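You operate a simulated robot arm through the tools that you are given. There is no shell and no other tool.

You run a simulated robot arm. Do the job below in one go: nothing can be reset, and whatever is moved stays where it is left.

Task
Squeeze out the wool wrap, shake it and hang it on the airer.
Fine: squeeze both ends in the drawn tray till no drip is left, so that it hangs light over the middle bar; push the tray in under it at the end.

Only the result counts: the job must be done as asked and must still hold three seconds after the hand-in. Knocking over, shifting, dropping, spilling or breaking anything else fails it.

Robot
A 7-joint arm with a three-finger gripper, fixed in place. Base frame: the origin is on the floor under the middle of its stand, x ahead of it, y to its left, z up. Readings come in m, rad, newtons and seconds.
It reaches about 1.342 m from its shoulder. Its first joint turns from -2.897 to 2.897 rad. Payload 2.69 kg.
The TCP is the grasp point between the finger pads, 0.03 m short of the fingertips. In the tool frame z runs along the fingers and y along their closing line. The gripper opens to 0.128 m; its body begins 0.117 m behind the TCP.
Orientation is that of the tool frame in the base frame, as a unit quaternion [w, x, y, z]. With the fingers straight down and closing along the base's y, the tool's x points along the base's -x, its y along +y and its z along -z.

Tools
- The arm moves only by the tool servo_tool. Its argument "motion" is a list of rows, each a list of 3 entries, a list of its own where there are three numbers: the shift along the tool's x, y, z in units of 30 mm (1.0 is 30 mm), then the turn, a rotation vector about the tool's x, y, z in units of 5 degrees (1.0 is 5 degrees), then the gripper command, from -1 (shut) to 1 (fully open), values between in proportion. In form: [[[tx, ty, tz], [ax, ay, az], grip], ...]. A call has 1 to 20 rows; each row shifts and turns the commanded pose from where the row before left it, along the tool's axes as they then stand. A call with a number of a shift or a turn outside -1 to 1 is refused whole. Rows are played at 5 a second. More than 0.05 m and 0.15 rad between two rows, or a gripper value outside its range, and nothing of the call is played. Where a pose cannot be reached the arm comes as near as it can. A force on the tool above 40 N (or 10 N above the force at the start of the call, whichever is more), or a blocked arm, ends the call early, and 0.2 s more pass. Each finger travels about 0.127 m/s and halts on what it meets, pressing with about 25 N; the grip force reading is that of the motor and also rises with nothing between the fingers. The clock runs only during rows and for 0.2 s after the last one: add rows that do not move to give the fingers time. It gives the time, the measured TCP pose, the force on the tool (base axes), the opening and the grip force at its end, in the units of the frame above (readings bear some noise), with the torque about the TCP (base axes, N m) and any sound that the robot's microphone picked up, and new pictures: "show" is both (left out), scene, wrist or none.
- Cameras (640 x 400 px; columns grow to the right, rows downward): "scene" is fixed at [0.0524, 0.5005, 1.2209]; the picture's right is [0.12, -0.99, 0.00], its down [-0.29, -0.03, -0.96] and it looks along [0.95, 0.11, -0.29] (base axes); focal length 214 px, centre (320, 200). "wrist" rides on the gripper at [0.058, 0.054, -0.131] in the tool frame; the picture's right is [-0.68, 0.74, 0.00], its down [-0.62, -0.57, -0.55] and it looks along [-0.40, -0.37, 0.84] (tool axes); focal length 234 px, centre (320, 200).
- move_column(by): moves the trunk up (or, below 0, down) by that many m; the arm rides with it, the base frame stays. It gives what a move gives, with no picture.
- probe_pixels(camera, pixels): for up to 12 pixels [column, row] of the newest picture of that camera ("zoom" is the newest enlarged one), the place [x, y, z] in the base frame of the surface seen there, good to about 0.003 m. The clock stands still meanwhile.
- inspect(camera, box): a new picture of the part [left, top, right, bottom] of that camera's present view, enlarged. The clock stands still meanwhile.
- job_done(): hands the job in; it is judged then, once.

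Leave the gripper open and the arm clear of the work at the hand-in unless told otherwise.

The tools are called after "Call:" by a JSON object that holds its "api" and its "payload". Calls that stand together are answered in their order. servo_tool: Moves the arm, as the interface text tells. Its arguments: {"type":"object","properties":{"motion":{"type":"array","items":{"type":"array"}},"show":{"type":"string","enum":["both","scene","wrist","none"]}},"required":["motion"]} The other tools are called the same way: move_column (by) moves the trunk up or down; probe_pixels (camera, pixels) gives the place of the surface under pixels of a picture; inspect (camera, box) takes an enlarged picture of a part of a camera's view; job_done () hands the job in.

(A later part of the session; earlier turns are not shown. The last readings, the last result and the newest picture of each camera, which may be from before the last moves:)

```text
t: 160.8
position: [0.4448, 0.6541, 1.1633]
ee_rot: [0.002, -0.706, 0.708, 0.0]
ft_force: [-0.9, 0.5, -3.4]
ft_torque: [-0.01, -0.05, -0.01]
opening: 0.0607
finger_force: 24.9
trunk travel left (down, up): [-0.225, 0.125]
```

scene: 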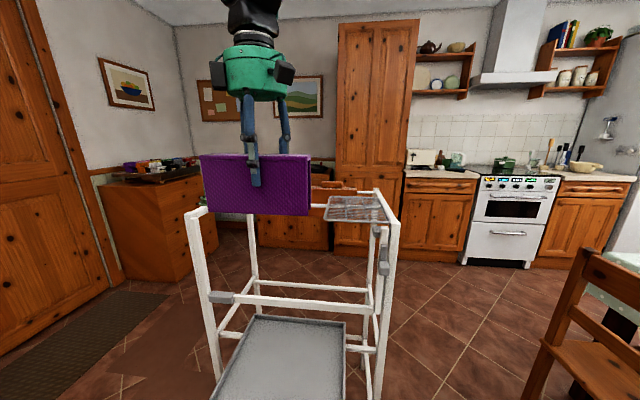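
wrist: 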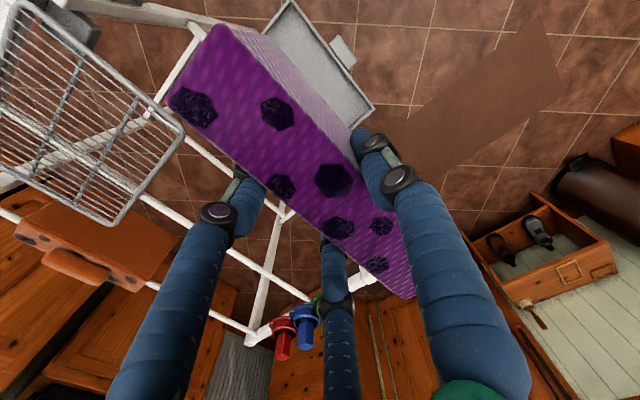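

The wrap hangs from the hand at height. In the wrist view I see the bars around (150–320, 190–320). I zoom there and probe them.

Call:
{"api": "inspect", "payload": {"camera": "wrist", "box": [120, 170, 340, 340]}}

Call:
{"api": "probe_pixels", "payload": {"camera": "wrist", "pixels": [[165, 208], [150, 200], [295, 300], [305, 305], [230, 322], [175, 294], [270, 260], [285, 212], [260, 300], [160, 290], [140, 197], [283, 290]]}}

```text
2.35 times, centred on (230, 255) of wrist
```

zoom: 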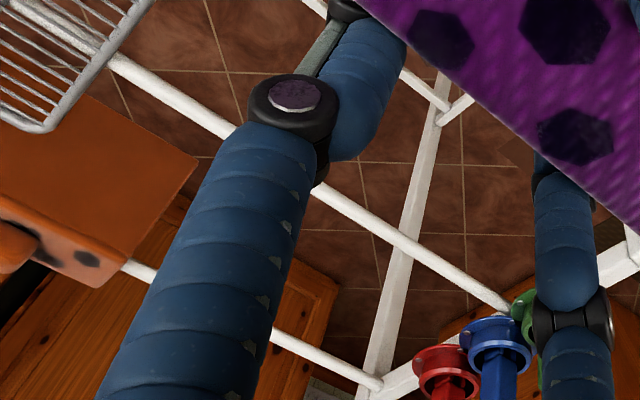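

```text
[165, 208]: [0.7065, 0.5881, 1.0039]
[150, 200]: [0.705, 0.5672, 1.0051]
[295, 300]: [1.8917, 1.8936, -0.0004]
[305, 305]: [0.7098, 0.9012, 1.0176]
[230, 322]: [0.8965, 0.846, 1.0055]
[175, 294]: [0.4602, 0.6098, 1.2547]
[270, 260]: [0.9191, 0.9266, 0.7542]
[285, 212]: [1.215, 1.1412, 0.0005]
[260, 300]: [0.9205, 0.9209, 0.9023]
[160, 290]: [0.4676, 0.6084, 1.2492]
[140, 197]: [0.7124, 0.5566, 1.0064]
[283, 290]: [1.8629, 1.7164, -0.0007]
```

I probe the middle bar directly in the enlarged picture (it runs (175, 98)→(230, 130) and (330, 190)→(500, 300)).

Call:
{"api": "probe_pixels", "payload": {"camera": "zoom", "pixels": [[175, 98], [171, 104], [180, 93], [415, 250], [410, 255], [419, 244], [470, 285], [465, 289], [474, 280], [340, 203], [345, 197], [350, 192]]}}

Call:
{"api": "inspect", "payload": {"camera": "wrist", "box": [250, 260, 290, 290]}}

```text
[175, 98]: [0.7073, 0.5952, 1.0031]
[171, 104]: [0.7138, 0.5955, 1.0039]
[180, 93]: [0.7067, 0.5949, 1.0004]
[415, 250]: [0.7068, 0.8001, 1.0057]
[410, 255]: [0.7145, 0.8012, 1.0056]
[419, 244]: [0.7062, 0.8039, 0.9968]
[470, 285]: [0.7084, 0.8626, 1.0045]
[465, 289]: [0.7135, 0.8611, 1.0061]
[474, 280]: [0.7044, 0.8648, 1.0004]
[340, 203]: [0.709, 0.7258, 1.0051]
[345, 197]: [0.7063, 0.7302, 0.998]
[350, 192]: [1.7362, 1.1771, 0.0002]
```

```text
13.33 times, centred on (270, 275) of wrist
```

zoom: 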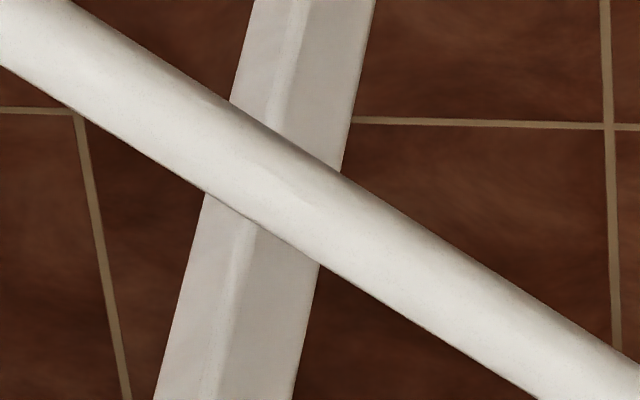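

The bar's top is at z ≈ 1.006, its axis at x ≈ 0.7125, radius ≈ 7 mm. I re-measure the wrap relative to the hand at this height.

Call:
{"api": "probe_pixels", "payload": {"camera": "scene", "pixels": [[220, 180], [230, 200], [290, 200], [300, 180], [280, 170], [215, 205], [305, 210], [225, 158], [290, 158], [309, 205]]}}

Call:
{"api": "probe_pixels", "payload": {"camera": "wrist", "pixels": [[175, 95], [215, 30], [200, 118], [255, 50], [238, 157], [300, 75], [330, 100], [405, 298], [290, 75], [310, 100], [345, 130], [395, 285]]}}

Call:
{"api": "inspect", "payload": {"camera": "scene", "box": [190, 140, 330, 230]}}

```text
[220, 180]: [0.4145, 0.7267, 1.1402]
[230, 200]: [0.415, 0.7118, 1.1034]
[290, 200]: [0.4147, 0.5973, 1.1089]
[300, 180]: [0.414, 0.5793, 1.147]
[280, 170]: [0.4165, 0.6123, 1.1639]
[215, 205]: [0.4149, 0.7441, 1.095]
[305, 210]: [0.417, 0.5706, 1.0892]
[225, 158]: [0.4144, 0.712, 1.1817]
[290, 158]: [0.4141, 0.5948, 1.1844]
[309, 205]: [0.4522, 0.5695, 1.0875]
```

```text
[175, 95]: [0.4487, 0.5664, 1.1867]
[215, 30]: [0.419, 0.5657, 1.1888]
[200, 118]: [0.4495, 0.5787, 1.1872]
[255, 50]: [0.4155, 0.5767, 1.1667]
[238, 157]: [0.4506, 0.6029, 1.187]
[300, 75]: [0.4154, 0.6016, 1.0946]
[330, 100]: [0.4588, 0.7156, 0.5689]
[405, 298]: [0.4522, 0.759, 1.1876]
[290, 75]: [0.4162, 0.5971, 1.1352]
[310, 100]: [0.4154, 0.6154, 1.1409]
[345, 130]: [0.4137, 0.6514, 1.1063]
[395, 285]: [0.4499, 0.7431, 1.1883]
```

```text
4.44 times, centred on (260, 185) of scene
```

zoom: 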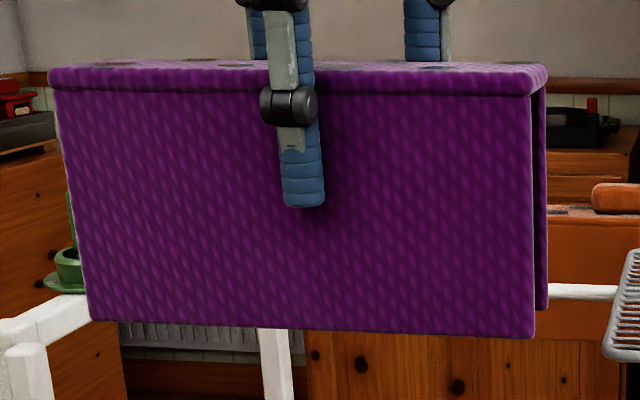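

Front face x = 0.4145, so the wrap's centre is 10.8 mm toward the robot from the TCP; in y it's about 6 mm further left. Target: centre at x 0.7125, y ≈ 0.675 over the free part of the middle bar → TCP (0.7233, 0.669). I move across at this height (hem at ~1.077, bar top 1.006).

Call:
{"api": "servo_tool", "payload": {"motion": [[[-0.24, -0.5, 0], [0, 0, 0], -1], [[-0.23, -0.9, 0], [0, 0, 0], -1], [[0, -0.95, 0], [0, 0, 0], -1], [[0, -0.95, 0], [0, 0, 0], -1], [[0, -0.95, 0], [0, 0, 0], -1], [[0, -0.95, 0], [0, 0, 0], -1], [[0, -0.95, 0], [0, 0, 0], -1], [[0, -0.95, 0], [0, 0, 0], -1], [[0, -0.95, 0], [0, 0, 0], -1], [[0, -0.8, 0], [0, 0, 0], -1], [[0, -0.43, 0], [0, 0, 0], -1], [[0, 0, 0], [0, 0, 0], -1], [[0, 0, 0], [0, 0, 0], -1]], "show": "both"}}

Call:
{"api": "inspect", "payload": {"camera": "scene", "box": [220, 140, 350, 230]}}

```text
t: 163.6
position: [0.7237, 0.6695, 1.1663]
ee_rot: [0.001, -0.707, 0.707, 0.0]
ft_force: [-0.6, 1.0, -2.6]
ft_torque: [-0.01, -0.05, 0.0]
opening: 0.0606
finger_force: 25.1
trunk travel left (down, up): [-0.225, 0.125]
```

scene: 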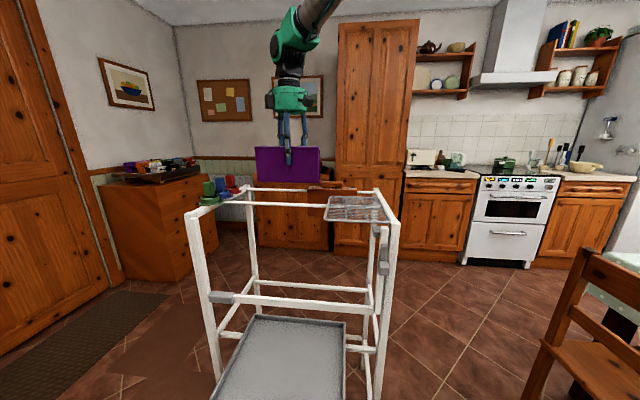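
wrist: 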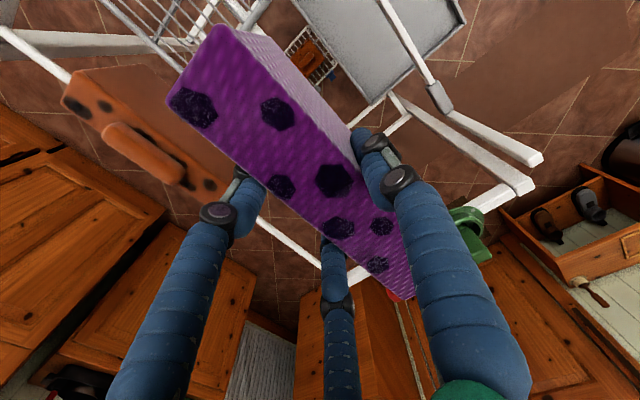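

```text
4.44 times, centred on (285, 185) of scene
```

zoom: 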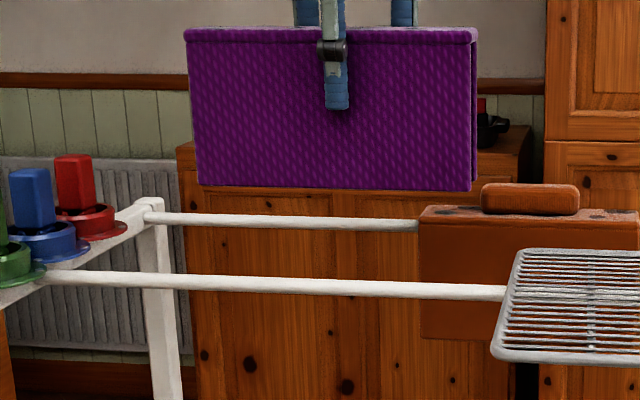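

The wrap is above the bars. I check its front face and both flaps' position before lowering.

Call:
{"api": "probe_pixels", "payload": {"camera": "zoom", "pixels": [[220, 60], [220, 160], [300, 160], [430, 160], [450, 60], [400, 120], [467, 185], [475, 150], [475, 100], [205, 180], [300, 285], [250, 282]]}}

Call:
{"api": "probe_pixels", "payload": {"camera": "wrist", "pixels": [[175, 95], [215, 30], [200, 118], [238, 157], [405, 298], [395, 285], [290, 75], [310, 100], [345, 130], [250, 50]]}}

```text
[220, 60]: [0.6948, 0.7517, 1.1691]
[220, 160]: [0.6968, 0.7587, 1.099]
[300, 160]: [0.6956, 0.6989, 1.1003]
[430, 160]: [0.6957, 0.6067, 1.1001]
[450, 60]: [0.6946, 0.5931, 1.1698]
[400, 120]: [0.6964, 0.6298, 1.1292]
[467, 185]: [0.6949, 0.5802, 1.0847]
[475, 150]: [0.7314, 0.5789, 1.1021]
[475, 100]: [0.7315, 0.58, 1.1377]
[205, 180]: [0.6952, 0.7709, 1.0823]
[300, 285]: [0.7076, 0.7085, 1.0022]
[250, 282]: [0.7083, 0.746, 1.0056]
```

```text
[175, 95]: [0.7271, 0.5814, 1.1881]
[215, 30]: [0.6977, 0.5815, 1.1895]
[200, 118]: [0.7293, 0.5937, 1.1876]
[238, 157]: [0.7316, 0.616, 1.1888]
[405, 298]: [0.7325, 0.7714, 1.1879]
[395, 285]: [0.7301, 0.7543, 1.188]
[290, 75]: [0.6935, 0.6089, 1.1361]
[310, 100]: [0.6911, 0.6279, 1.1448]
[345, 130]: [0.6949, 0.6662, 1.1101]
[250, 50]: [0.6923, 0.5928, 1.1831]
```

The wrap centre is at x ≈ 0.7145, the bar at 0.7125, so I shift 2 mm toward the robot, and lower 60 mm to just above the bar.

Call:
{"api": "servo_tool", "payload": {"motion": [[[0, 0.07, 0.5], [0, 0, 0], -1], [[0, 0, 0.8], [0, 0, 0], -1], [[0, 0, 0.7], [0, 0, 0], -1], [[0, 0, 0], [0, 0, 0], -1]], "show": "both"}}

Call:
{"api": "inspect", "payload": {"camera": "scene", "box": [240, 150, 345, 225]}}

Call:
{"api": "inspect", "payload": {"camera": "wrist", "box": [150, 0, 350, 130]}}

```text
t: 164.6
position: [0.7196, 0.6682, 1.1051]
ee_rot: [0.002, -0.706, 0.708, 0.0]
ft_force: [-0.6, -0.3, -2.8]
ft_torque: [0.01, -0.03, -0.03]
opening: 0.0606
finger_force: 24.7
trunk travel left (down, up): [-0.225, 0.125]
```

scene: 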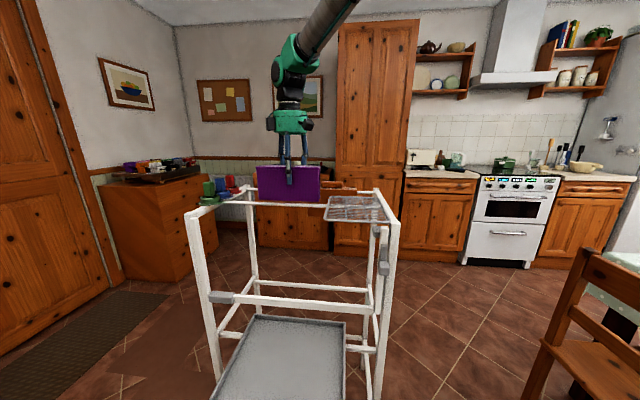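
wrist: 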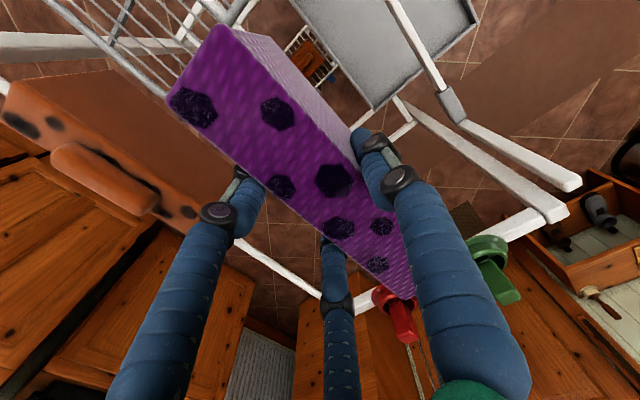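

```text
5.33 times, centred on (292, 188) of scene
```

zoom: 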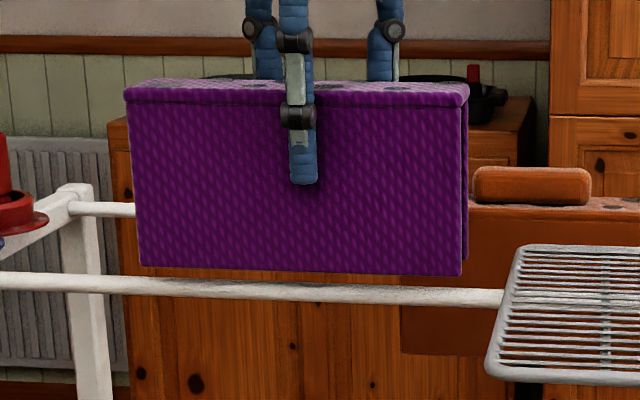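

```text
3.08 times, centred on (250, 65) of wrist
```

zoom: 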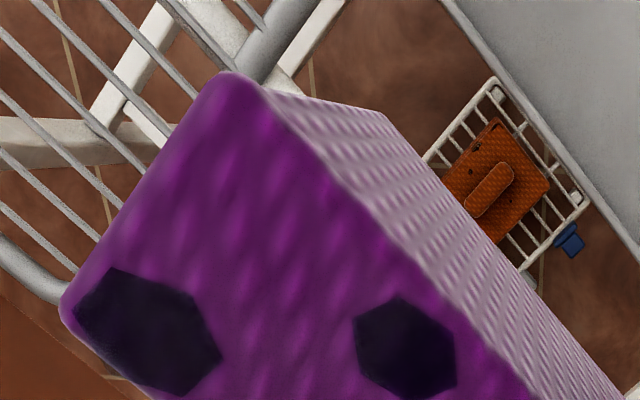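

The hem is ~12 mm above the bar. I verify the alignment once more.

Call:
{"api": "probe_pixels", "payload": {"camera": "scene", "pixels": [[264, 190], [275, 195], [310, 195], [300, 185], [315, 175], [318, 199], [270, 198], [310, 199], [319, 190], [250, 203], [325, 206], [240, 203]]}}

Call:
{"api": "probe_pixels", "payload": {"camera": "wrist", "pixels": [[200, 115], [238, 155], [175, 95], [280, 70], [300, 90], [310, 105], [230, 30], [400, 290], [320, 75], [295, 65]]}}

```text
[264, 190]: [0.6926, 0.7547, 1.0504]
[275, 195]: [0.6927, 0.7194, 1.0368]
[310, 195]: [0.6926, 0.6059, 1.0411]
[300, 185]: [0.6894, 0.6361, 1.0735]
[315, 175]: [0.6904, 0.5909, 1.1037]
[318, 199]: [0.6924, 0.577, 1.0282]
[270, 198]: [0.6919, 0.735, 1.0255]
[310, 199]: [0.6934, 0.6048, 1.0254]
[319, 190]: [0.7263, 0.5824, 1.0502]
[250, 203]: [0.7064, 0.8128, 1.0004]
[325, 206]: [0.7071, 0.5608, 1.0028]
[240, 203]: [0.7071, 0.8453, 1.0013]
```

```text
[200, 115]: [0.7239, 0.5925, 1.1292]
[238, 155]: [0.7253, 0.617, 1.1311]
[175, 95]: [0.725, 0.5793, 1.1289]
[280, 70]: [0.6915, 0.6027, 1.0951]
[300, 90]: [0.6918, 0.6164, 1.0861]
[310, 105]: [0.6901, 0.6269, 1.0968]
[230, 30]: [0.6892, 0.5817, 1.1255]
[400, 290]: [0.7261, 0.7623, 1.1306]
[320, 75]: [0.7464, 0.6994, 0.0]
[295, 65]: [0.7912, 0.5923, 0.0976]
```

Wrap centre 0.7115 vs bar 0.7125: aligned. I lower 100 mm so the bar enters between the flaps, watching forces.

Call:
{"api": "servo_tool", "payload": {"motion": [[[0, 0, 0.3], [0, 0, 0], -1], [[0, 0, 0.4], [0, 0, 0], -1], [[0, 0, 0.5], [0, 0, 0], -1], [[0, 0, 0.6], [0, 0, 0], -1], [[0, 0, 0.6], [0, 0, 0], -1], [[0, 0, 0.5], [0, 0, 0], -1], [[0, 0, 0.4], [0, 0, 0], -1], [[0, 0, 0], [0, 0, 0], -1]], "show": "both"}}

Call:
{"api": "inspect", "payload": {"camera": "scene", "box": [240, 160, 345, 240]}}

```text
t: 166.4
position: [0.7208, 0.6684, 1.0032]
ee_rot: [0.001, -0.706, 0.708, 0.0]
ft_force: [-0.2, 0.1, -2.1]
ft_torque: [-0.05, 0.0, 0.05]
opening: 0.0607
finger_force: 25.5
trunk travel left (down, up): [-0.225, 0.125]
```

scene: 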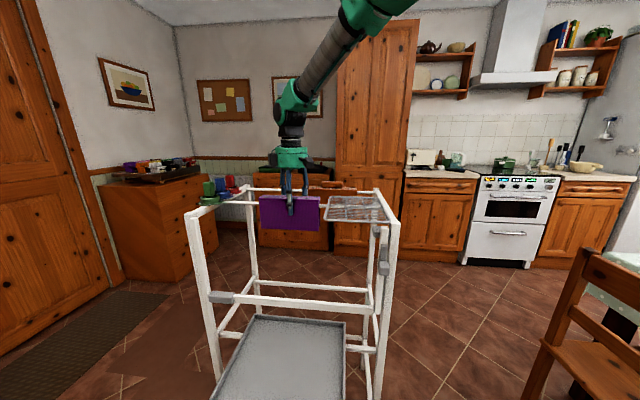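
wrist: 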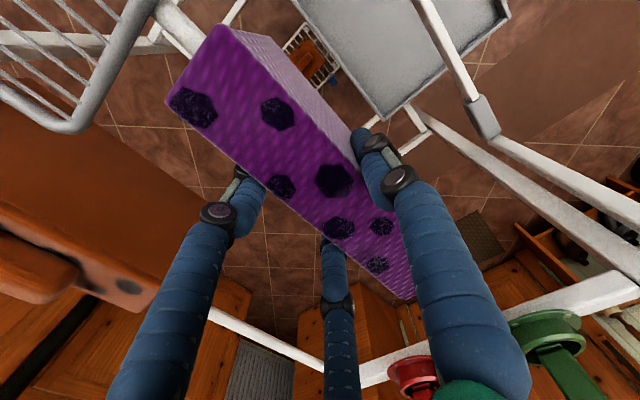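

```text
5.00 times, centred on (292, 200) of scene
```

zoom: 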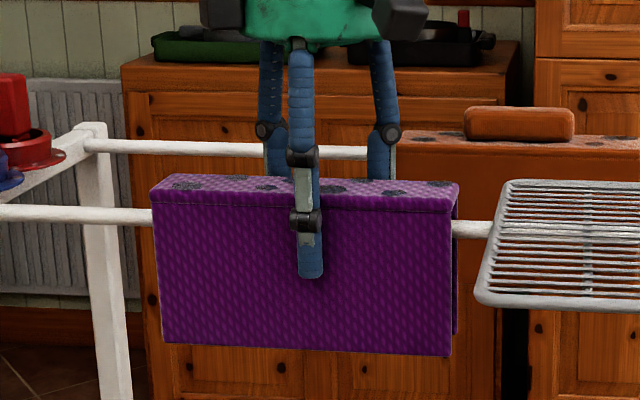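

The bar is between the flaps, no side contact. I lower the last ~12 mm in 2 mm steps until the bar takes the weight.

Call:
{"api": "servo_tool", "payload": {"motion": [[[0, 0, 0.1], [0, 0, 0], -1], [[0, 0, 0.1], [0, 0, 0], -1], [[0, 0, 0], [0, 0, 0], -1]], "show": "none"}}

Call:
{"api": "servo_tool", "payload": {"motion": [[[0, 0, 0.07], [0, 0, 0], -1], [[0, 0, 0], [0, 0, 0], -1]], "show": "none"}}

Call:
{"api": "servo_tool", "payload": {"motion": [[[0, 0, 0.06], [0, 0, 0], -1], [[0, 0, 0], [0, 0, 0], -1]], "show": "none"}}

```text
t: 167.2
position: [0.7199, 0.6695, 0.9974]
ee_rot: [0.002, -0.707, 0.707, -0.001]
ft_force: [0.7, -0.5, -1.7]
ft_torque: [0.01, -0.05, 0.01]
opening: 0.0608
finger_force: 25.1
trunk travel left (down, up): [-0.225, 0.125]
```

```text
t: 167.8
position: [0.7203, 0.6682, 0.9964]
ee_rot: [0.002, -0.707, 0.707, 0.001]
ft_force: [0.2, 0.1, -1.9]
ft_torque: [0.0, 0.01, -0.02]
opening: 0.0607
finger_force: 24.8
trunk travel left (down, up): [-0.225, 0.125]
```

```text
t: 168.4
position: [0.7226, 0.6697, 0.9942]
ee_rot: [0.002, -0.707, 0.708, 0.001]
ft_force: [-0.4, -0.5, -2.2]
ft_torque: [-0.03, -0.04, 0.02]
opening: 0.0608
finger_force: 24.8
trunk travel left (down, up): [-0.225, 0.125]
```

Still hanging from the hand (−2 N). I keep lowering in 1.5 mm steps.

Call:
{"api": "servo_tool", "payload": {"motion": [[[0, 0, 0.05], [0, 0, 0], -1], [[0, 0, 0], [0, 0, 0], -1]], "show": "none"}}

Call:
{"api": "servo_tool", "payload": {"motion": [[[0, 0, 0.05], [0, 0, 0], -1], [[0, 0, 0], [0, 0, 0], -1]], "show": "none"}}

Call:
{"api": "servo_tool", "payload": {"motion": [[[0, 0, 0.04], [0, 0, 0], -1], [[0, 0, 0], [0, 0, 0], -1]], "show": "scene"}}

Call:
{"api": "inspect", "payload": {"camera": "scene", "box": [240, 160, 345, 240]}}

```text
t: 169.0
position: [0.721, 0.6682, 0.9943]
ee_rot: [0.002, -0.707, 0.708, 0.001]
ft_force: [0.0, -0.1, -2.3]
ft_torque: [0.0, -0.03, -0.02]
opening: 0.0605
finger_force: 24.8
trunk travel left (down, up): [-0.225, 0.125]
```

```text
t: 169.6
position: [0.7212, 0.6697, 0.9932]
ee_rot: [0.002, -0.707, 0.707, 0.001]
ft_force: [-1.6, 1.7, 5.7]
ft_torque: [-0.32, 0.08, -0.03]
opening: 0.0608
finger_force: 25.2
trunk travel left (down, up): [-0.225, 0.125]
```

```text
t: 170.2
position: [0.7213, 0.6685, 0.9925]
ee_rot: [0.003, -0.707, 0.707, 0.0]
ft_force: [-6.8, 3.4, 18.8]
ft_torque: [-0.66, 0.14, -0.05]
opening: 0.0607
finger_force: 25.3
trunk travel left (down, up): [-0.225, 0.125]
```

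scene: 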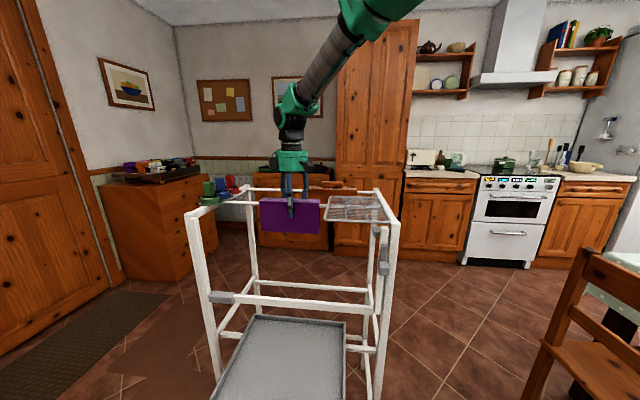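

```text
5.00 times, centred on (292, 200) of scene
```

zoom: 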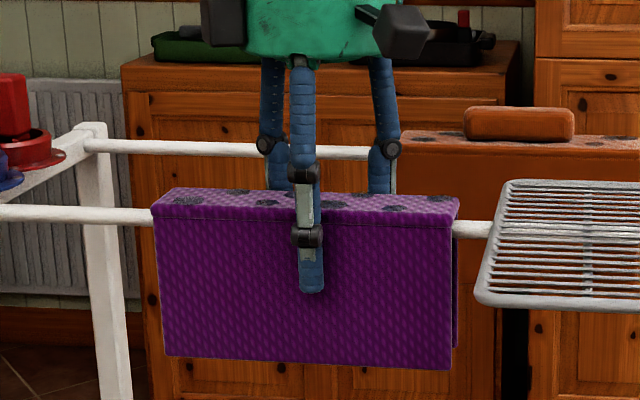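

It's seated on the bar (19 N of pressing). I back off 1.5 mm so the load is neutral, then open slowly.

Call:
{"api": "servo_tool", "payload": {"motion": [[[0, 0, -0.05], [0, 0, 0], -1], [[0, 0, 0], [0, 0, 0], -1]], "show": "none"}}

Call:
{"api": "servo_tool", "payload": {"motion": [[[0, 0, 0], [0, 0, 0], -0.5], [[0, 0, 0], [0, 0, 0], 0.0], [[0, 0, 0], [0, 0, 0], 0.2], [[0, 0, 0], [0, 0, 0], 0.4], [[0, 0, 0], [0, 0, 0], 0.6], [[0, 0, 0], [0, 0, 0], 0.8], [[0, 0, 0], [0, 0, 0], 0.8]], "show": "both"}}

Call:
{"api": "inspect", "payload": {"camera": "scene", "box": [240, 160, 345, 240]}}

```text
t: 170.8
position: [0.7216, 0.6688, 0.9928]
ee_rot: [0.002, -0.707, 0.708, 0.0]
ft_force: [2.2, 3.2, 14.6]
ft_torque: [0.56, 0.2, -0.01]
opening: 0.0608
finger_force: 25.2
trunk travel left (down, up): [-0.225, 0.125]
```

```text
t: 172.4
position: [0.7219, 0.6691, 0.9918]
ee_rot: [0.002, -0.706, 0.708, 0.001]
ft_force: [-0.5, 0.0, 1.2]
ft_torque: [-0.01, 0.0, 0.01]
opening: 0.1154
finger_force: 0.1
trunk travel left (down, up): [-0.225, 0.125]
```

scene: 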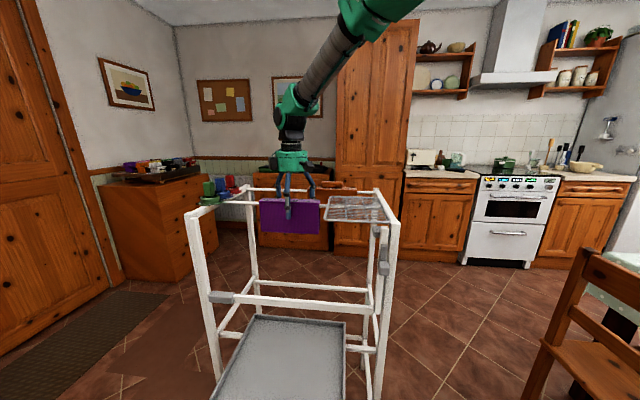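
wrist: 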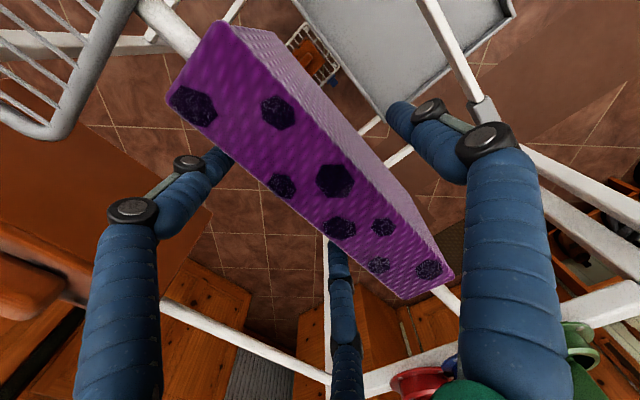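

```text
5.00 times, centred on (292, 200) of scene
```

zoom: 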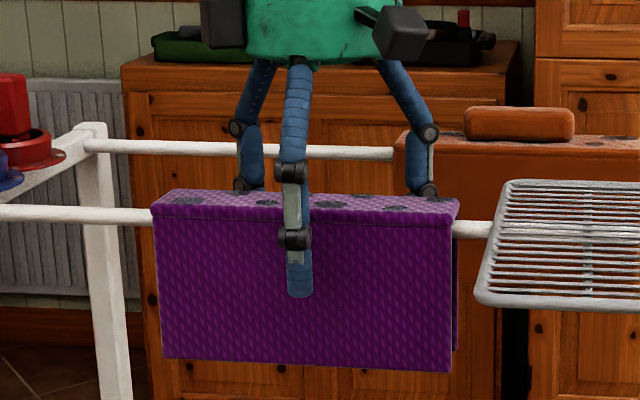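

The wrap hangs on the bar, released. I rise straight up, gently first.

Call:
{"api": "servo_tool", "payload": {"motion": [[[0, 0, -0.3], [0, 0, 0], 0.8], [[0, 0, -0.5], [0, 0, 0], 0.8], [[0, 0, -0.8], [0, 0, 0], 0.8], [[0, 0, -0.9], [0, 0, 0], 0.8], [[0, 0, -0.9], [0, 0, 0], 0.8], [[0, 0, -0.9], [0, 0, 0], 0.8], [[0, 0, -0.9], [0, 0, 0], 0.8], [[0, 0, -0.9], [0, 0, 0], 0.8], [[0, 0, 0], [0, 0, 0], 0.8]], "show": "both"}}

Call:
{"api": "inspect", "payload": {"camera": "scene", "box": [180, 160, 410, 300]}}

Call:
{"api": "inspect", "payload": {"camera": "wrist", "box": [120, 0, 440, 220]}}

```text
t: 174.4
position: [0.7183, 0.6686, 1.1745]
ee_rot: [0.002, -0.707, 0.708, 0.001]
ft_force: [-1.1, -0.3, 0.2]
ft_torque: [0.02, -0.03, 0.0]
opening: 0.1151
finger_force: 0.1
trunk travel left (down, up): [-0.225, 0.125]
```

scene: 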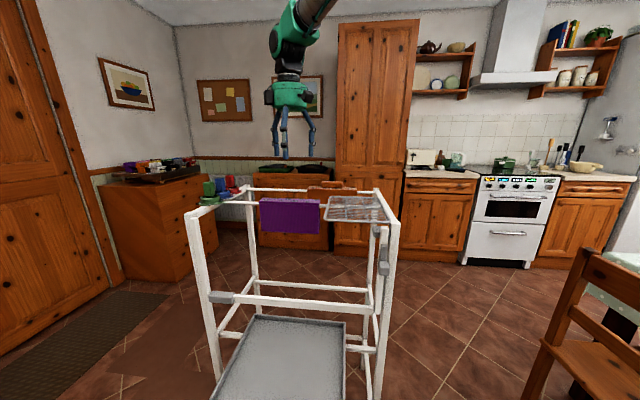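
wrist: 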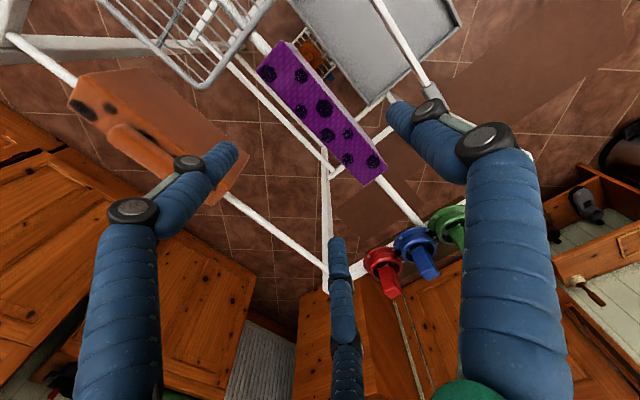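

```text
2.78 times, centred on (295, 230) of scene
```

zoom: 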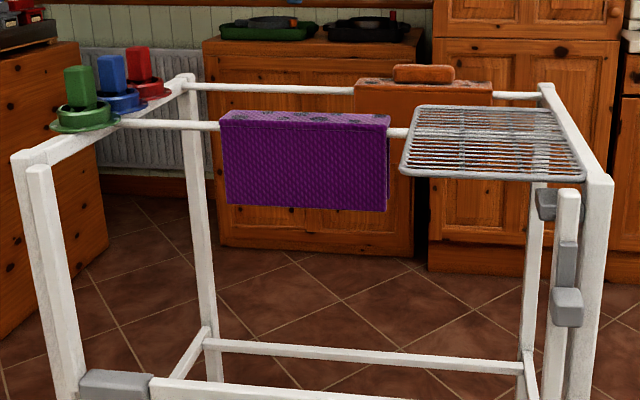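

```text
1.82 times, centred on (280, 110) of wrist
```

zoom: 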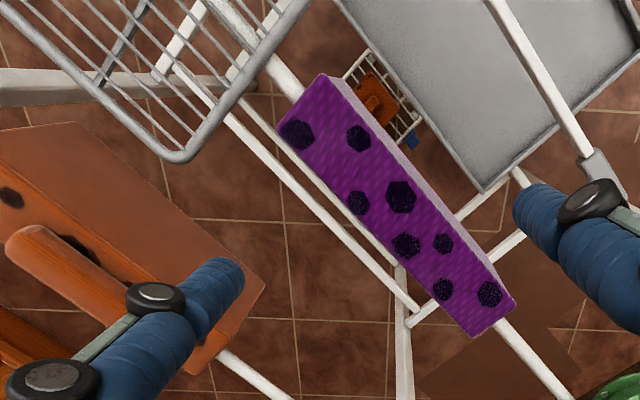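

The wrap hangs squarely over the middle bar between the pegs and the rack. Now the tray. I move back toward the robot at this height to x ≈ 0.30 and look at the tray handle.

Call:
{"api": "servo_tool", "payload": {"motion": [[[0, 0.95, 0], [0, 0, 0], 0.5], [[0, 0.95, 0], [0, 0, 0], 0.0], [[0, 0.95, 0], [0, 0, 0], -0.5], [[0, 0.95, 0], [0, 0, 0], -1], [[0, 0.95, 0], [0, 0, 0], -1], [[0, 0.95, 0], [0, 0, 0], -1], [[0, 0.95, 0], [0, 0, 0], -1], [[0, 0.95, 0], [0, 0, 0], -1], [[0, 0.95, 0], [0, 0, 0], -1], [[0, 0.95, 0], [0, 0, 0], -1], [[0, 0.95, 0], [0, 0, 0], -1], [[0, 0.95, 0], [0, 0, 0], -1], [[0.3, 0.95, 0], [0, 0, 0], -1], [[0.3, 0.95, 0], [0, 0, 0], -1], [[0, 0.6, 0], [0, 0, 0], -1], [[0, 0, 0], [0, 0, 0], -1]], "show": "both"}}

```text
t: 177.8
position: [0.3062, 0.6508, 1.1744]
ee_rot: [0.001, -0.707, 0.707, 0.001]
ft_force: [-0.6, -0.4, 0.4]
ft_torque: [-0.01, -0.02, -0.01]
opening: 0.0022
finger_force: 24.9
trunk travel left (down, up): [-0.225, 0.125]
```

scene: 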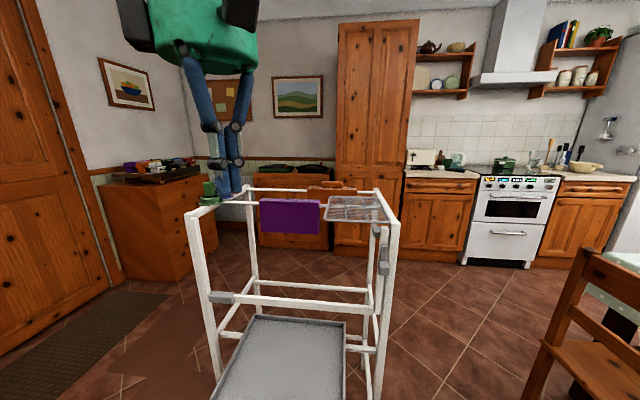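
wrist: 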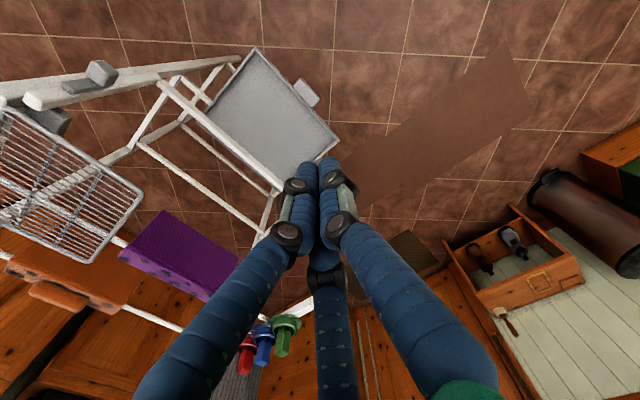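

The tray and its handle at (307, 92) are in view. I probe the handle and the tray's front rim.

Call:
{"api": "inspect", "payload": {"camera": "wrist", "box": [240, 40, 360, 120]}}

Call:
{"api": "probe_pixels", "payload": {"camera": "wrist", "pixels": [[307, 92], [300, 82], [317, 102], [312, 88], [305, 100], [320, 98], [300, 95], [260, 55], [335, 140], [296, 90], [285, 170], [230, 100]]}}

```text
5.00 times, centred on (300, 80) of wrist
```

zoom: 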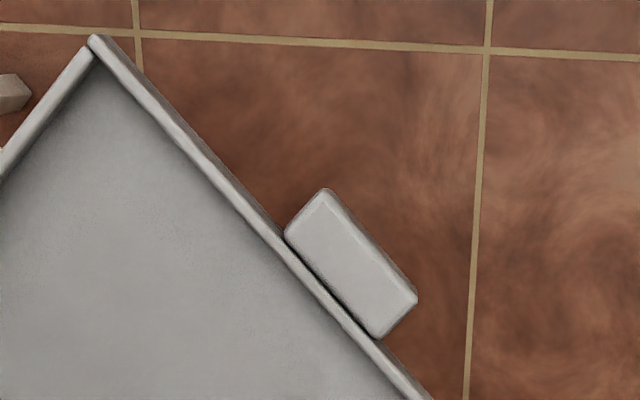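

```text
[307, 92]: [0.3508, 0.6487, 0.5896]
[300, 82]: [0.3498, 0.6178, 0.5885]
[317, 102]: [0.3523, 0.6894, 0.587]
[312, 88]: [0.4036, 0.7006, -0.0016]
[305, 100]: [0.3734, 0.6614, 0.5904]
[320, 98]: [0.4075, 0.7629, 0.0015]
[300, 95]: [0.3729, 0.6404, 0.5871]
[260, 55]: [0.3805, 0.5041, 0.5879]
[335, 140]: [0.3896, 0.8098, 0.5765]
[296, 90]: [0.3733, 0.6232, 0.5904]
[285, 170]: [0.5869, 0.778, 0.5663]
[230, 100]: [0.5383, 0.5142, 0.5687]
```

The handle block spans x 0.345–0.378, y 0.612–0.695, top z 0.588. To push under the crossbar without touching it I tilt the closed hand 40° so the fingers point forward and down (palm stays back).

Call:
{"api": "servo_tool", "payload": {"motion": [[[0, 0, 0], [1, 0, 0], -1], [[0, 0, 0], [1, 0, 0], -1], [[0, 0, 0], [1, 0, 0], -1], [[0, 0, 0], [1, 0, 0], -1], [[0, 0, 0], [1, 0, 0], -1], [[0, 0, 0], [1, 0, 0], -1], [[0, 0, 0], [1, 0, 0], -1], [[0, 0, 0], [1, 0, 0], -1], [[0, 0, 0], [0, 0, 0], -1]], "show": "both"}}

```text
t: 180.0
position: [0.3389, 0.6398, 1.1835]
ee_rot: [0.242, -0.644, 0.683, -0.245]
ft_force: [0.3, 0.1, -0.8]
ft_torque: [0.02, 0.03, 0.02]
opening: 0.002
finger_force: 25.0
trunk travel left (down, up): [-0.225, 0.125]
stopped in row 9: the arm was blocked; the commanded pose is now the measured one
```

scene: 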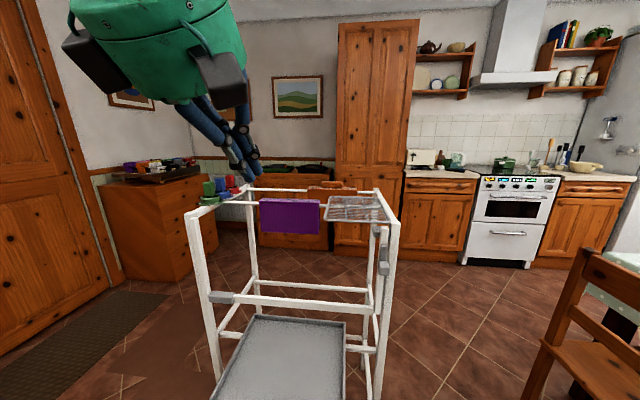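
wrist: 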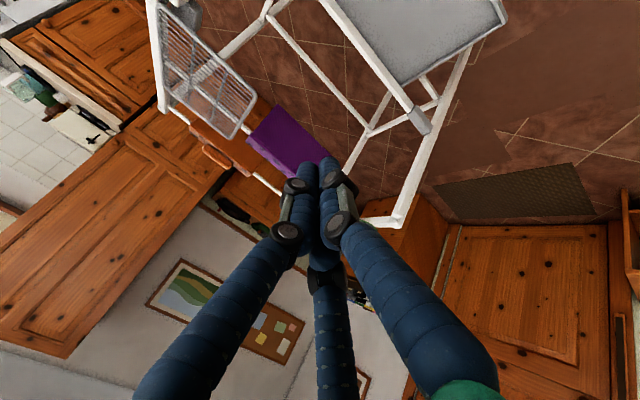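

The orientation was reached (≈40° forward tilt), only the position was limited there by 3 cm. Lower down the arm has more freedom, so I descend while easing back in x, watching for blocking.

Call:
{"api": "servo_tool", "payload": {"motion": [[[-0.03, 0.65, 0.75], [0, 0, 0], -1], [[-0.03, 0.65, 0.75], [0, 0, 0], -1], [[-0.03, 0.65, 0.75], [0, 0, 0], -1], [[-0.03, 0.65, 0.75], [0, 0, 0], -1], [[-0.03, 0.7, 0.7], [0, 0, 0], -1], [[-0.03, 0.7, 0.7], [0, 0, 0], -1], [[-0.03, 0.7, 0.7], [0, 0, 0], -1], [[-0.03, 0.7, 0.7], [0, 0, 0], -1], [[0, 0, 0], [0, 0, 0], -1]], "show": "both"}}

```text
t: 182.0
position: [0.3227, 0.6505, 0.9449]
ee_rot: [0.242, -0.646, 0.682, -0.244]
ft_force: [0.8, 0.3, -0.8]
ft_torque: [-0.01, 0.0, -0.07]
opening: 0.0022
finger_force: 25.6
trunk travel left (down, up): [-0.225, 0.125]
```

scene: 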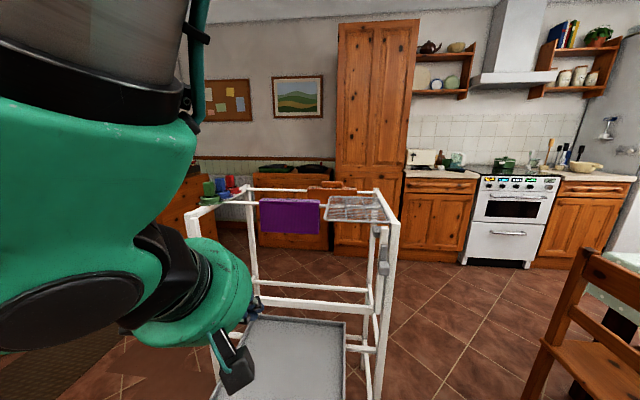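
wrist: 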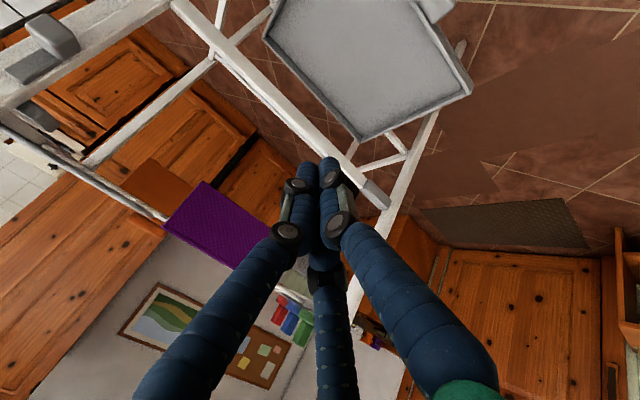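

Working well. I continue down to z ≈ 0.68 in front of the tray handle.

Call:
{"api": "servo_tool", "payload": {"motion": [[[0, 0.714, 0.685], [0, 0, 0], -1], [[0, 0.714, 0.685], [0, 0, 0], -1], [[0, 0.714, 0.685], [0, 0, 0], -1], [[0, 0.714, 0.685], [0, 0, 0], -1], [[0, 0.714, 0.685], [0, 0, 0], -1], [[0, 0.714, 0.685], [0, 0, 0], -1], [[0, 0.714, 0.685], [0, 0, 0], -1], [[0, 0.714, 0.685], [0, 0, 0], -1], [[0, 0.714, 0.685], [0, 0, 0], -1], [[0, 0, 0], [0, 0, 0], -1]], "show": "both"}}

```text
t: 184.2
position: [0.3025, 0.658, 0.6826]
ee_rot: [0.243, -0.643, 0.684, -0.245]
ft_force: [0.3, 0.6, 0.4]
ft_torque: [-0.01, -0.03, 0.0]
opening: 0.0024
finger_force: 25.1
trunk travel left (down, up): [-0.225, 0.125]
```

scene: 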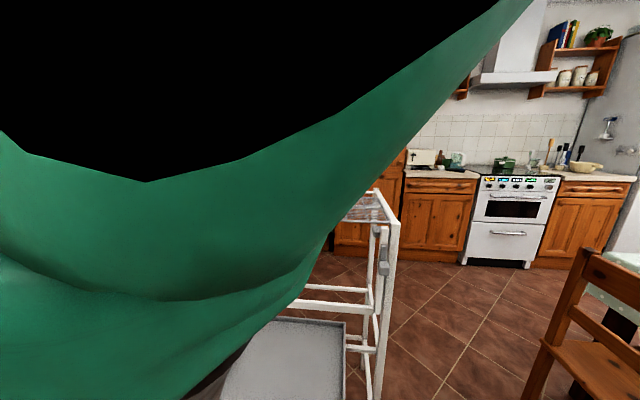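
wrist: 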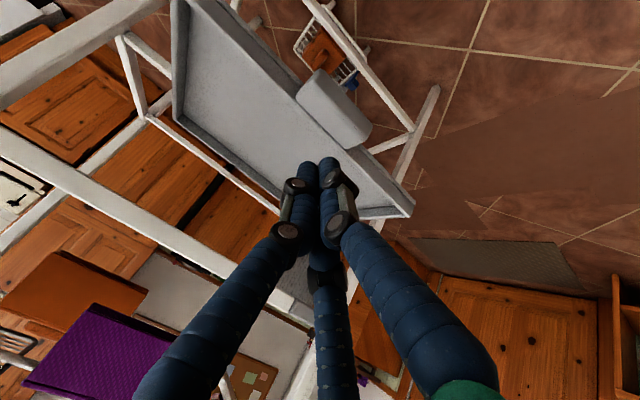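

The wrist view shows the handle at about (335, 105), just ahead of the fingers. I probe it and the tray rims.

Call:
{"api": "probe_pixels", "payload": {"camera": "wrist", "pixels": [[335, 105], [310, 85], [360, 135], [325, 75], [365, 120], [345, 95], [405, 210], [185, 10], [280, 190], [240, 140], [390, 165], [300, 95]]}}

Call:
{"api": "inspect", "payload": {"camera": "wrist", "box": [250, 40, 430, 230]}}

```text
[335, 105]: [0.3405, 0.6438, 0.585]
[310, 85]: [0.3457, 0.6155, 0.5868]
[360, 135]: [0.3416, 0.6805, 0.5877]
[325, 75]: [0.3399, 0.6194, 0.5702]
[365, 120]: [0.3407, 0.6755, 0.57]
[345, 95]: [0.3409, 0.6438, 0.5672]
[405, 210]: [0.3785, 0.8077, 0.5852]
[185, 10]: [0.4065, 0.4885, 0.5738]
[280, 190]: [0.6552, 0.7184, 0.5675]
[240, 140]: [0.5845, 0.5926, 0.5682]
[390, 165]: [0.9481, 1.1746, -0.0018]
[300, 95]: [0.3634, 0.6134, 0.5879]
```

```text
2.11 times, centred on (340, 135) of wrist
```

zoom: 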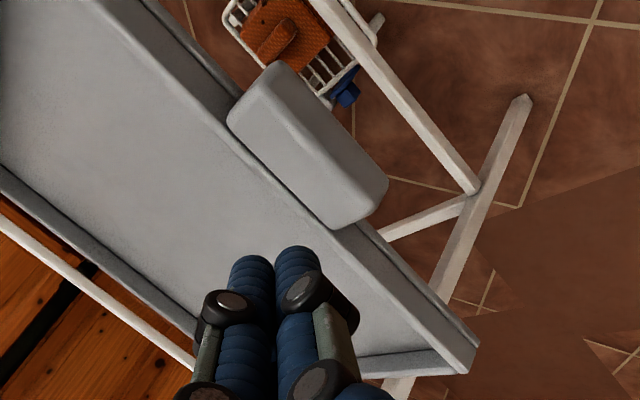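

The handle's front face is at x 0.3405, z 0.56–0.588. I back off a little to x ≈ 0.28 while descending to z ≈ 0.591.

Call:
{"api": "servo_tool", "payload": {"motion": [[[0.05, 0.634, 0.464], [0, 0, 0], -1], [[0.05, 0.634, 0.464], [0, 0, 0], -1], [[0.05, 0.634, 0.464], [0, 0, 0], -1], [[0.05, 0.634, 0.464], [0, 0, 0], -1], [[0, 0, 0], [0, 0, 0], -1]], "show": "wrist"}}

Call:
{"api": "probe_pixels", "payload": {"camera": "wrist", "pixels": [[318, 165], [325, 165], [300, 190], [340, 190]]}}

```text
t: 185.6
position: [0.3033, 0.6586, 0.6024]
ee_rot: [0.246, -0.629, 0.696, -0.242]
ft_force: [0.4, 0.9, 0.2]
ft_torque: [0.03, 0.01, 0.02]
opening: 0.0021
finger_force: 24.8
trunk travel left (down, up): [-0.225, 0.125]
stopped in row 5: the arm was blocked; the commanded pose is now the measured one
```

wrist: 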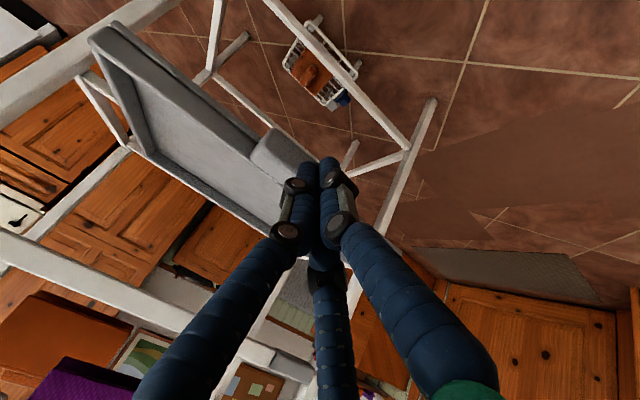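

```text
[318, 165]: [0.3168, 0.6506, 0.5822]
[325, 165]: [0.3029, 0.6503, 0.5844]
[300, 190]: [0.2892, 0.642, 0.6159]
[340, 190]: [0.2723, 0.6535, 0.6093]
```

The arm is at its folding limit here (x 0.303), with fingertips at about (0.317, 0.65, 0.58), 2 cm before the handle. I use the trunk to come down another 14 mm so the tips sit squarely at handle height.

Call:
{"api": "move_column", "payload": {"by": -0.014}}

```text
t: 186.2
position: [0.3026, 0.657, 0.5887]
ee_rot: [0.245, -0.63, 0.696, -0.243]
ft_force: [0.4, -0.1, 0.0]
ft_torque: [-0.01, -0.02, 0.0]
opening: 0.0024
finger_force: 24.9
trunk travel left (down, up): [-0.211, 0.139]
```

Now I push forward (+x) slowly, 8 mm per row, and watch the force.

Call:
{"api": "servo_tool", "payload": {"motion": [[[-0.023, -0.202, 0.173], [0, 0, 0], -1], [[-0.023, -0.202, 0.173], [0, 0, 0], -1], [[-0.023, -0.202, 0.173], [0, 0, 0], -1], [[-0.023, -0.202, 0.173], [0, 0, 0], -1], [[0, 0, 0], [0, 0, 0], -1]], "show": "both"}}

Call:
{"api": "inspect", "payload": {"camera": "wrist", "box": [220, 80, 420, 220]}}

```text
t: 187.4
position: [0.334, 0.6586, 0.5872]
ee_rot: [0.246, -0.631, 0.695, -0.242]
ft_force: [-1.5, 0.3, 0.0]
ft_torque: [-0.03, 0.04, 0.03]
opening: 0.0019
finger_force: 25.0
trunk travel left (down, up): [-0.211, 0.139]
```

scene: 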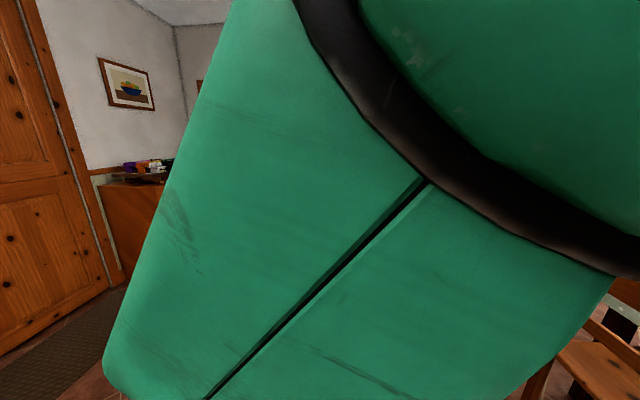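
wrist: 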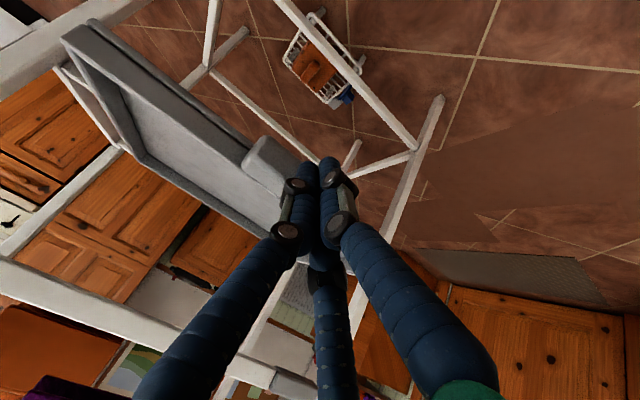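

```text
2.86 times, centred on (320, 150) of wrist
```

zoom: 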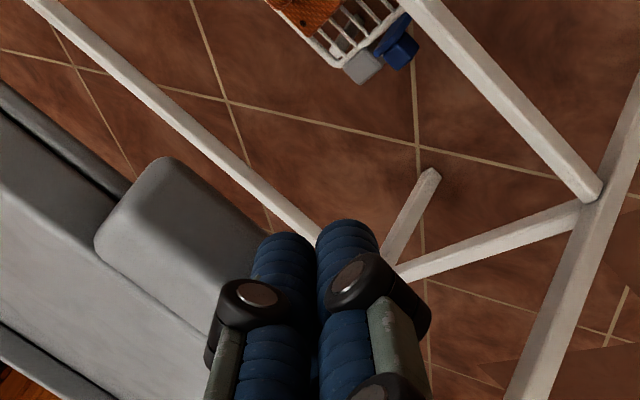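

A light force of −1.5 N in x: the tips seem to be pushing. I probe the handle and the rim to see whether the tray has moved.

Call:
{"api": "probe_pixels", "payload": {"camera": "zoom", "pixels": [[165, 200], [200, 230], [150, 250], [100, 215], [40, 180], [150, 300], [300, 245], [345, 230]]}}

```text
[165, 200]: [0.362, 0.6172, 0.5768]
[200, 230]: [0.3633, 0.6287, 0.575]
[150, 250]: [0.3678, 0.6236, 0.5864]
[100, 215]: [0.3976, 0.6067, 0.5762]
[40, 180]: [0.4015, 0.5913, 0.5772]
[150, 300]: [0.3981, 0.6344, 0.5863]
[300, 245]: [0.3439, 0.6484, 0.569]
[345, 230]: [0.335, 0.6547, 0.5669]
```

The tray slides easily: its handle face moved from x 0.3405 to 0.362. I keep pushing, about 110 mm more.

Call:
{"api": "servo_tool", "payload": {"motion": [[[-0.029, -0.252, 0.216], [0, 0, 0], -1], [[-0.029, -0.252, 0.216], [0, 0, 0], -1], [[-0.029, -0.252, 0.216], [0, 0, 0], -1], [[-0.029, -0.252, 0.216], [0, 0, 0], -1], [[-0.029, -0.252, 0.216], [0, 0, 0], -1], [[-0.029, -0.252, 0.216], [0, 0, 0], -1], [[-0.029, -0.252, 0.216], [0, 0, 0], -1], [[-0.029, -0.252, 0.216], [0, 0, 0], -1], [[-0.029, -0.252, 0.216], [0, 0, 0], -1], [[-0.029, -0.252, 0.216], [0, 0, 0], -1], [[-0.029, -0.252, 0.216], [0, 0, 0], -1], [[0, 0, 0], [0, 0, 0], -1]], "show": "both"}}

Call:
{"api": "inspect", "payload": {"camera": "wrist", "box": [200, 60, 440, 220]}}

```text
t: 190.0
position: [0.4455, 0.6592, 0.5886]
ee_rot: [0.246, -0.631, 0.695, -0.242]
ft_force: [0.2, -0.7, 0.0]
ft_torque: [-0.01, -0.02, 0.01]
opening: 0.0022
finger_force: 24.9
trunk travel left (down, up): [-0.211, 0.139]
```

scene: 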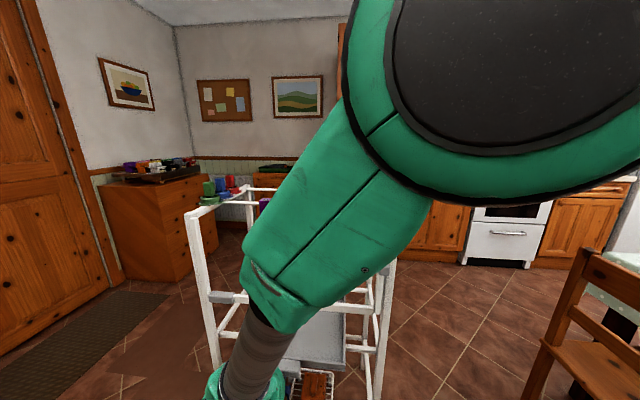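
wrist: 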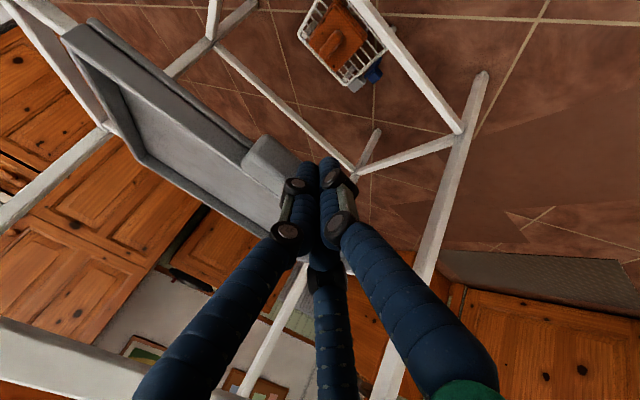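

```text
2.50 times, centred on (320, 140) of wrist
```

zoom: 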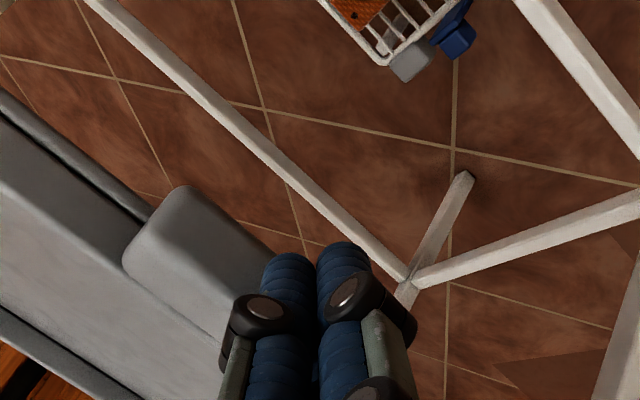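

Tray moving freely. Next 50 mm in smaller steps, watching for the end stop.

Call:
{"api": "servo_tool", "payload": {"motion": [[[-0.023, -0.202, 0.173], [0, 0, 0], -1], [[-0.023, -0.202, 0.173], [0, 0, 0], -1], [[-0.023, -0.202, 0.173], [0, 0, 0], -1], [[-0.023, -0.202, 0.173], [0, 0, 0], -1], [[-0.023, -0.202, 0.173], [0, 0, 0], -1], [[-0.023, -0.202, 0.173], [0, 0, 0], -1], [[0, 0, 0], [0, 0, 0], -1]], "show": "both"}}

Call:
{"api": "probe_pixels", "payload": {"camera": "wrist", "pixels": [[255, 160], [270, 165], [265, 190], [235, 165], [200, 130], [80, 30], [125, 130], [160, 170], [105, 60], [220, 185]]}}

```text
t: 191.6
position: [0.4928, 0.6603, 0.5887]
ee_rot: [0.246, -0.631, 0.695, -0.242]
ft_force: [-0.2, -0.1, 0.1]
ft_torque: [0.03, 0.0, -0.02]
opening: 0.0021
finger_force: 25.4
trunk travel left (down, up): [-0.211, 0.139]
```

scene: 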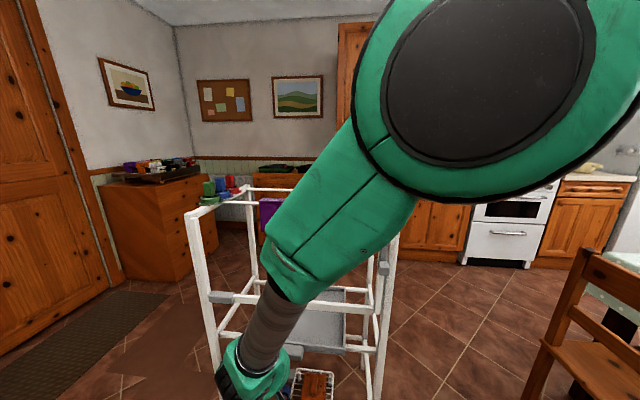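
wrist: 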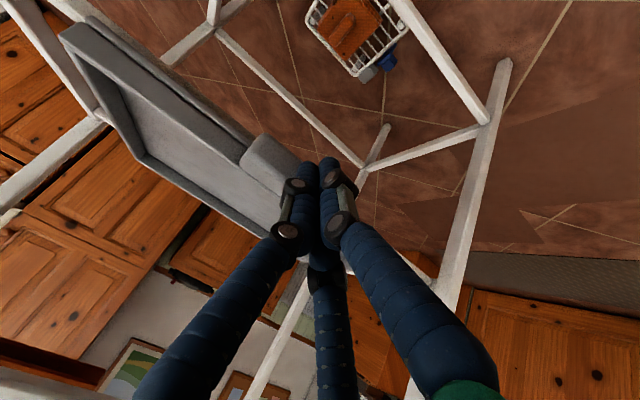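

```text
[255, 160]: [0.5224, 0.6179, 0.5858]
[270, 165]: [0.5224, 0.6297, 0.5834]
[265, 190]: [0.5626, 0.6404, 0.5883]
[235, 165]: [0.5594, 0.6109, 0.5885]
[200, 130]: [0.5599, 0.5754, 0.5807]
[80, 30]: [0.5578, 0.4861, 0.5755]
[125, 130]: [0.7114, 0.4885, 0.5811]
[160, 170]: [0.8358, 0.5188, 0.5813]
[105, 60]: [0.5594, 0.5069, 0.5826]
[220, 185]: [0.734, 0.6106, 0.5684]
```

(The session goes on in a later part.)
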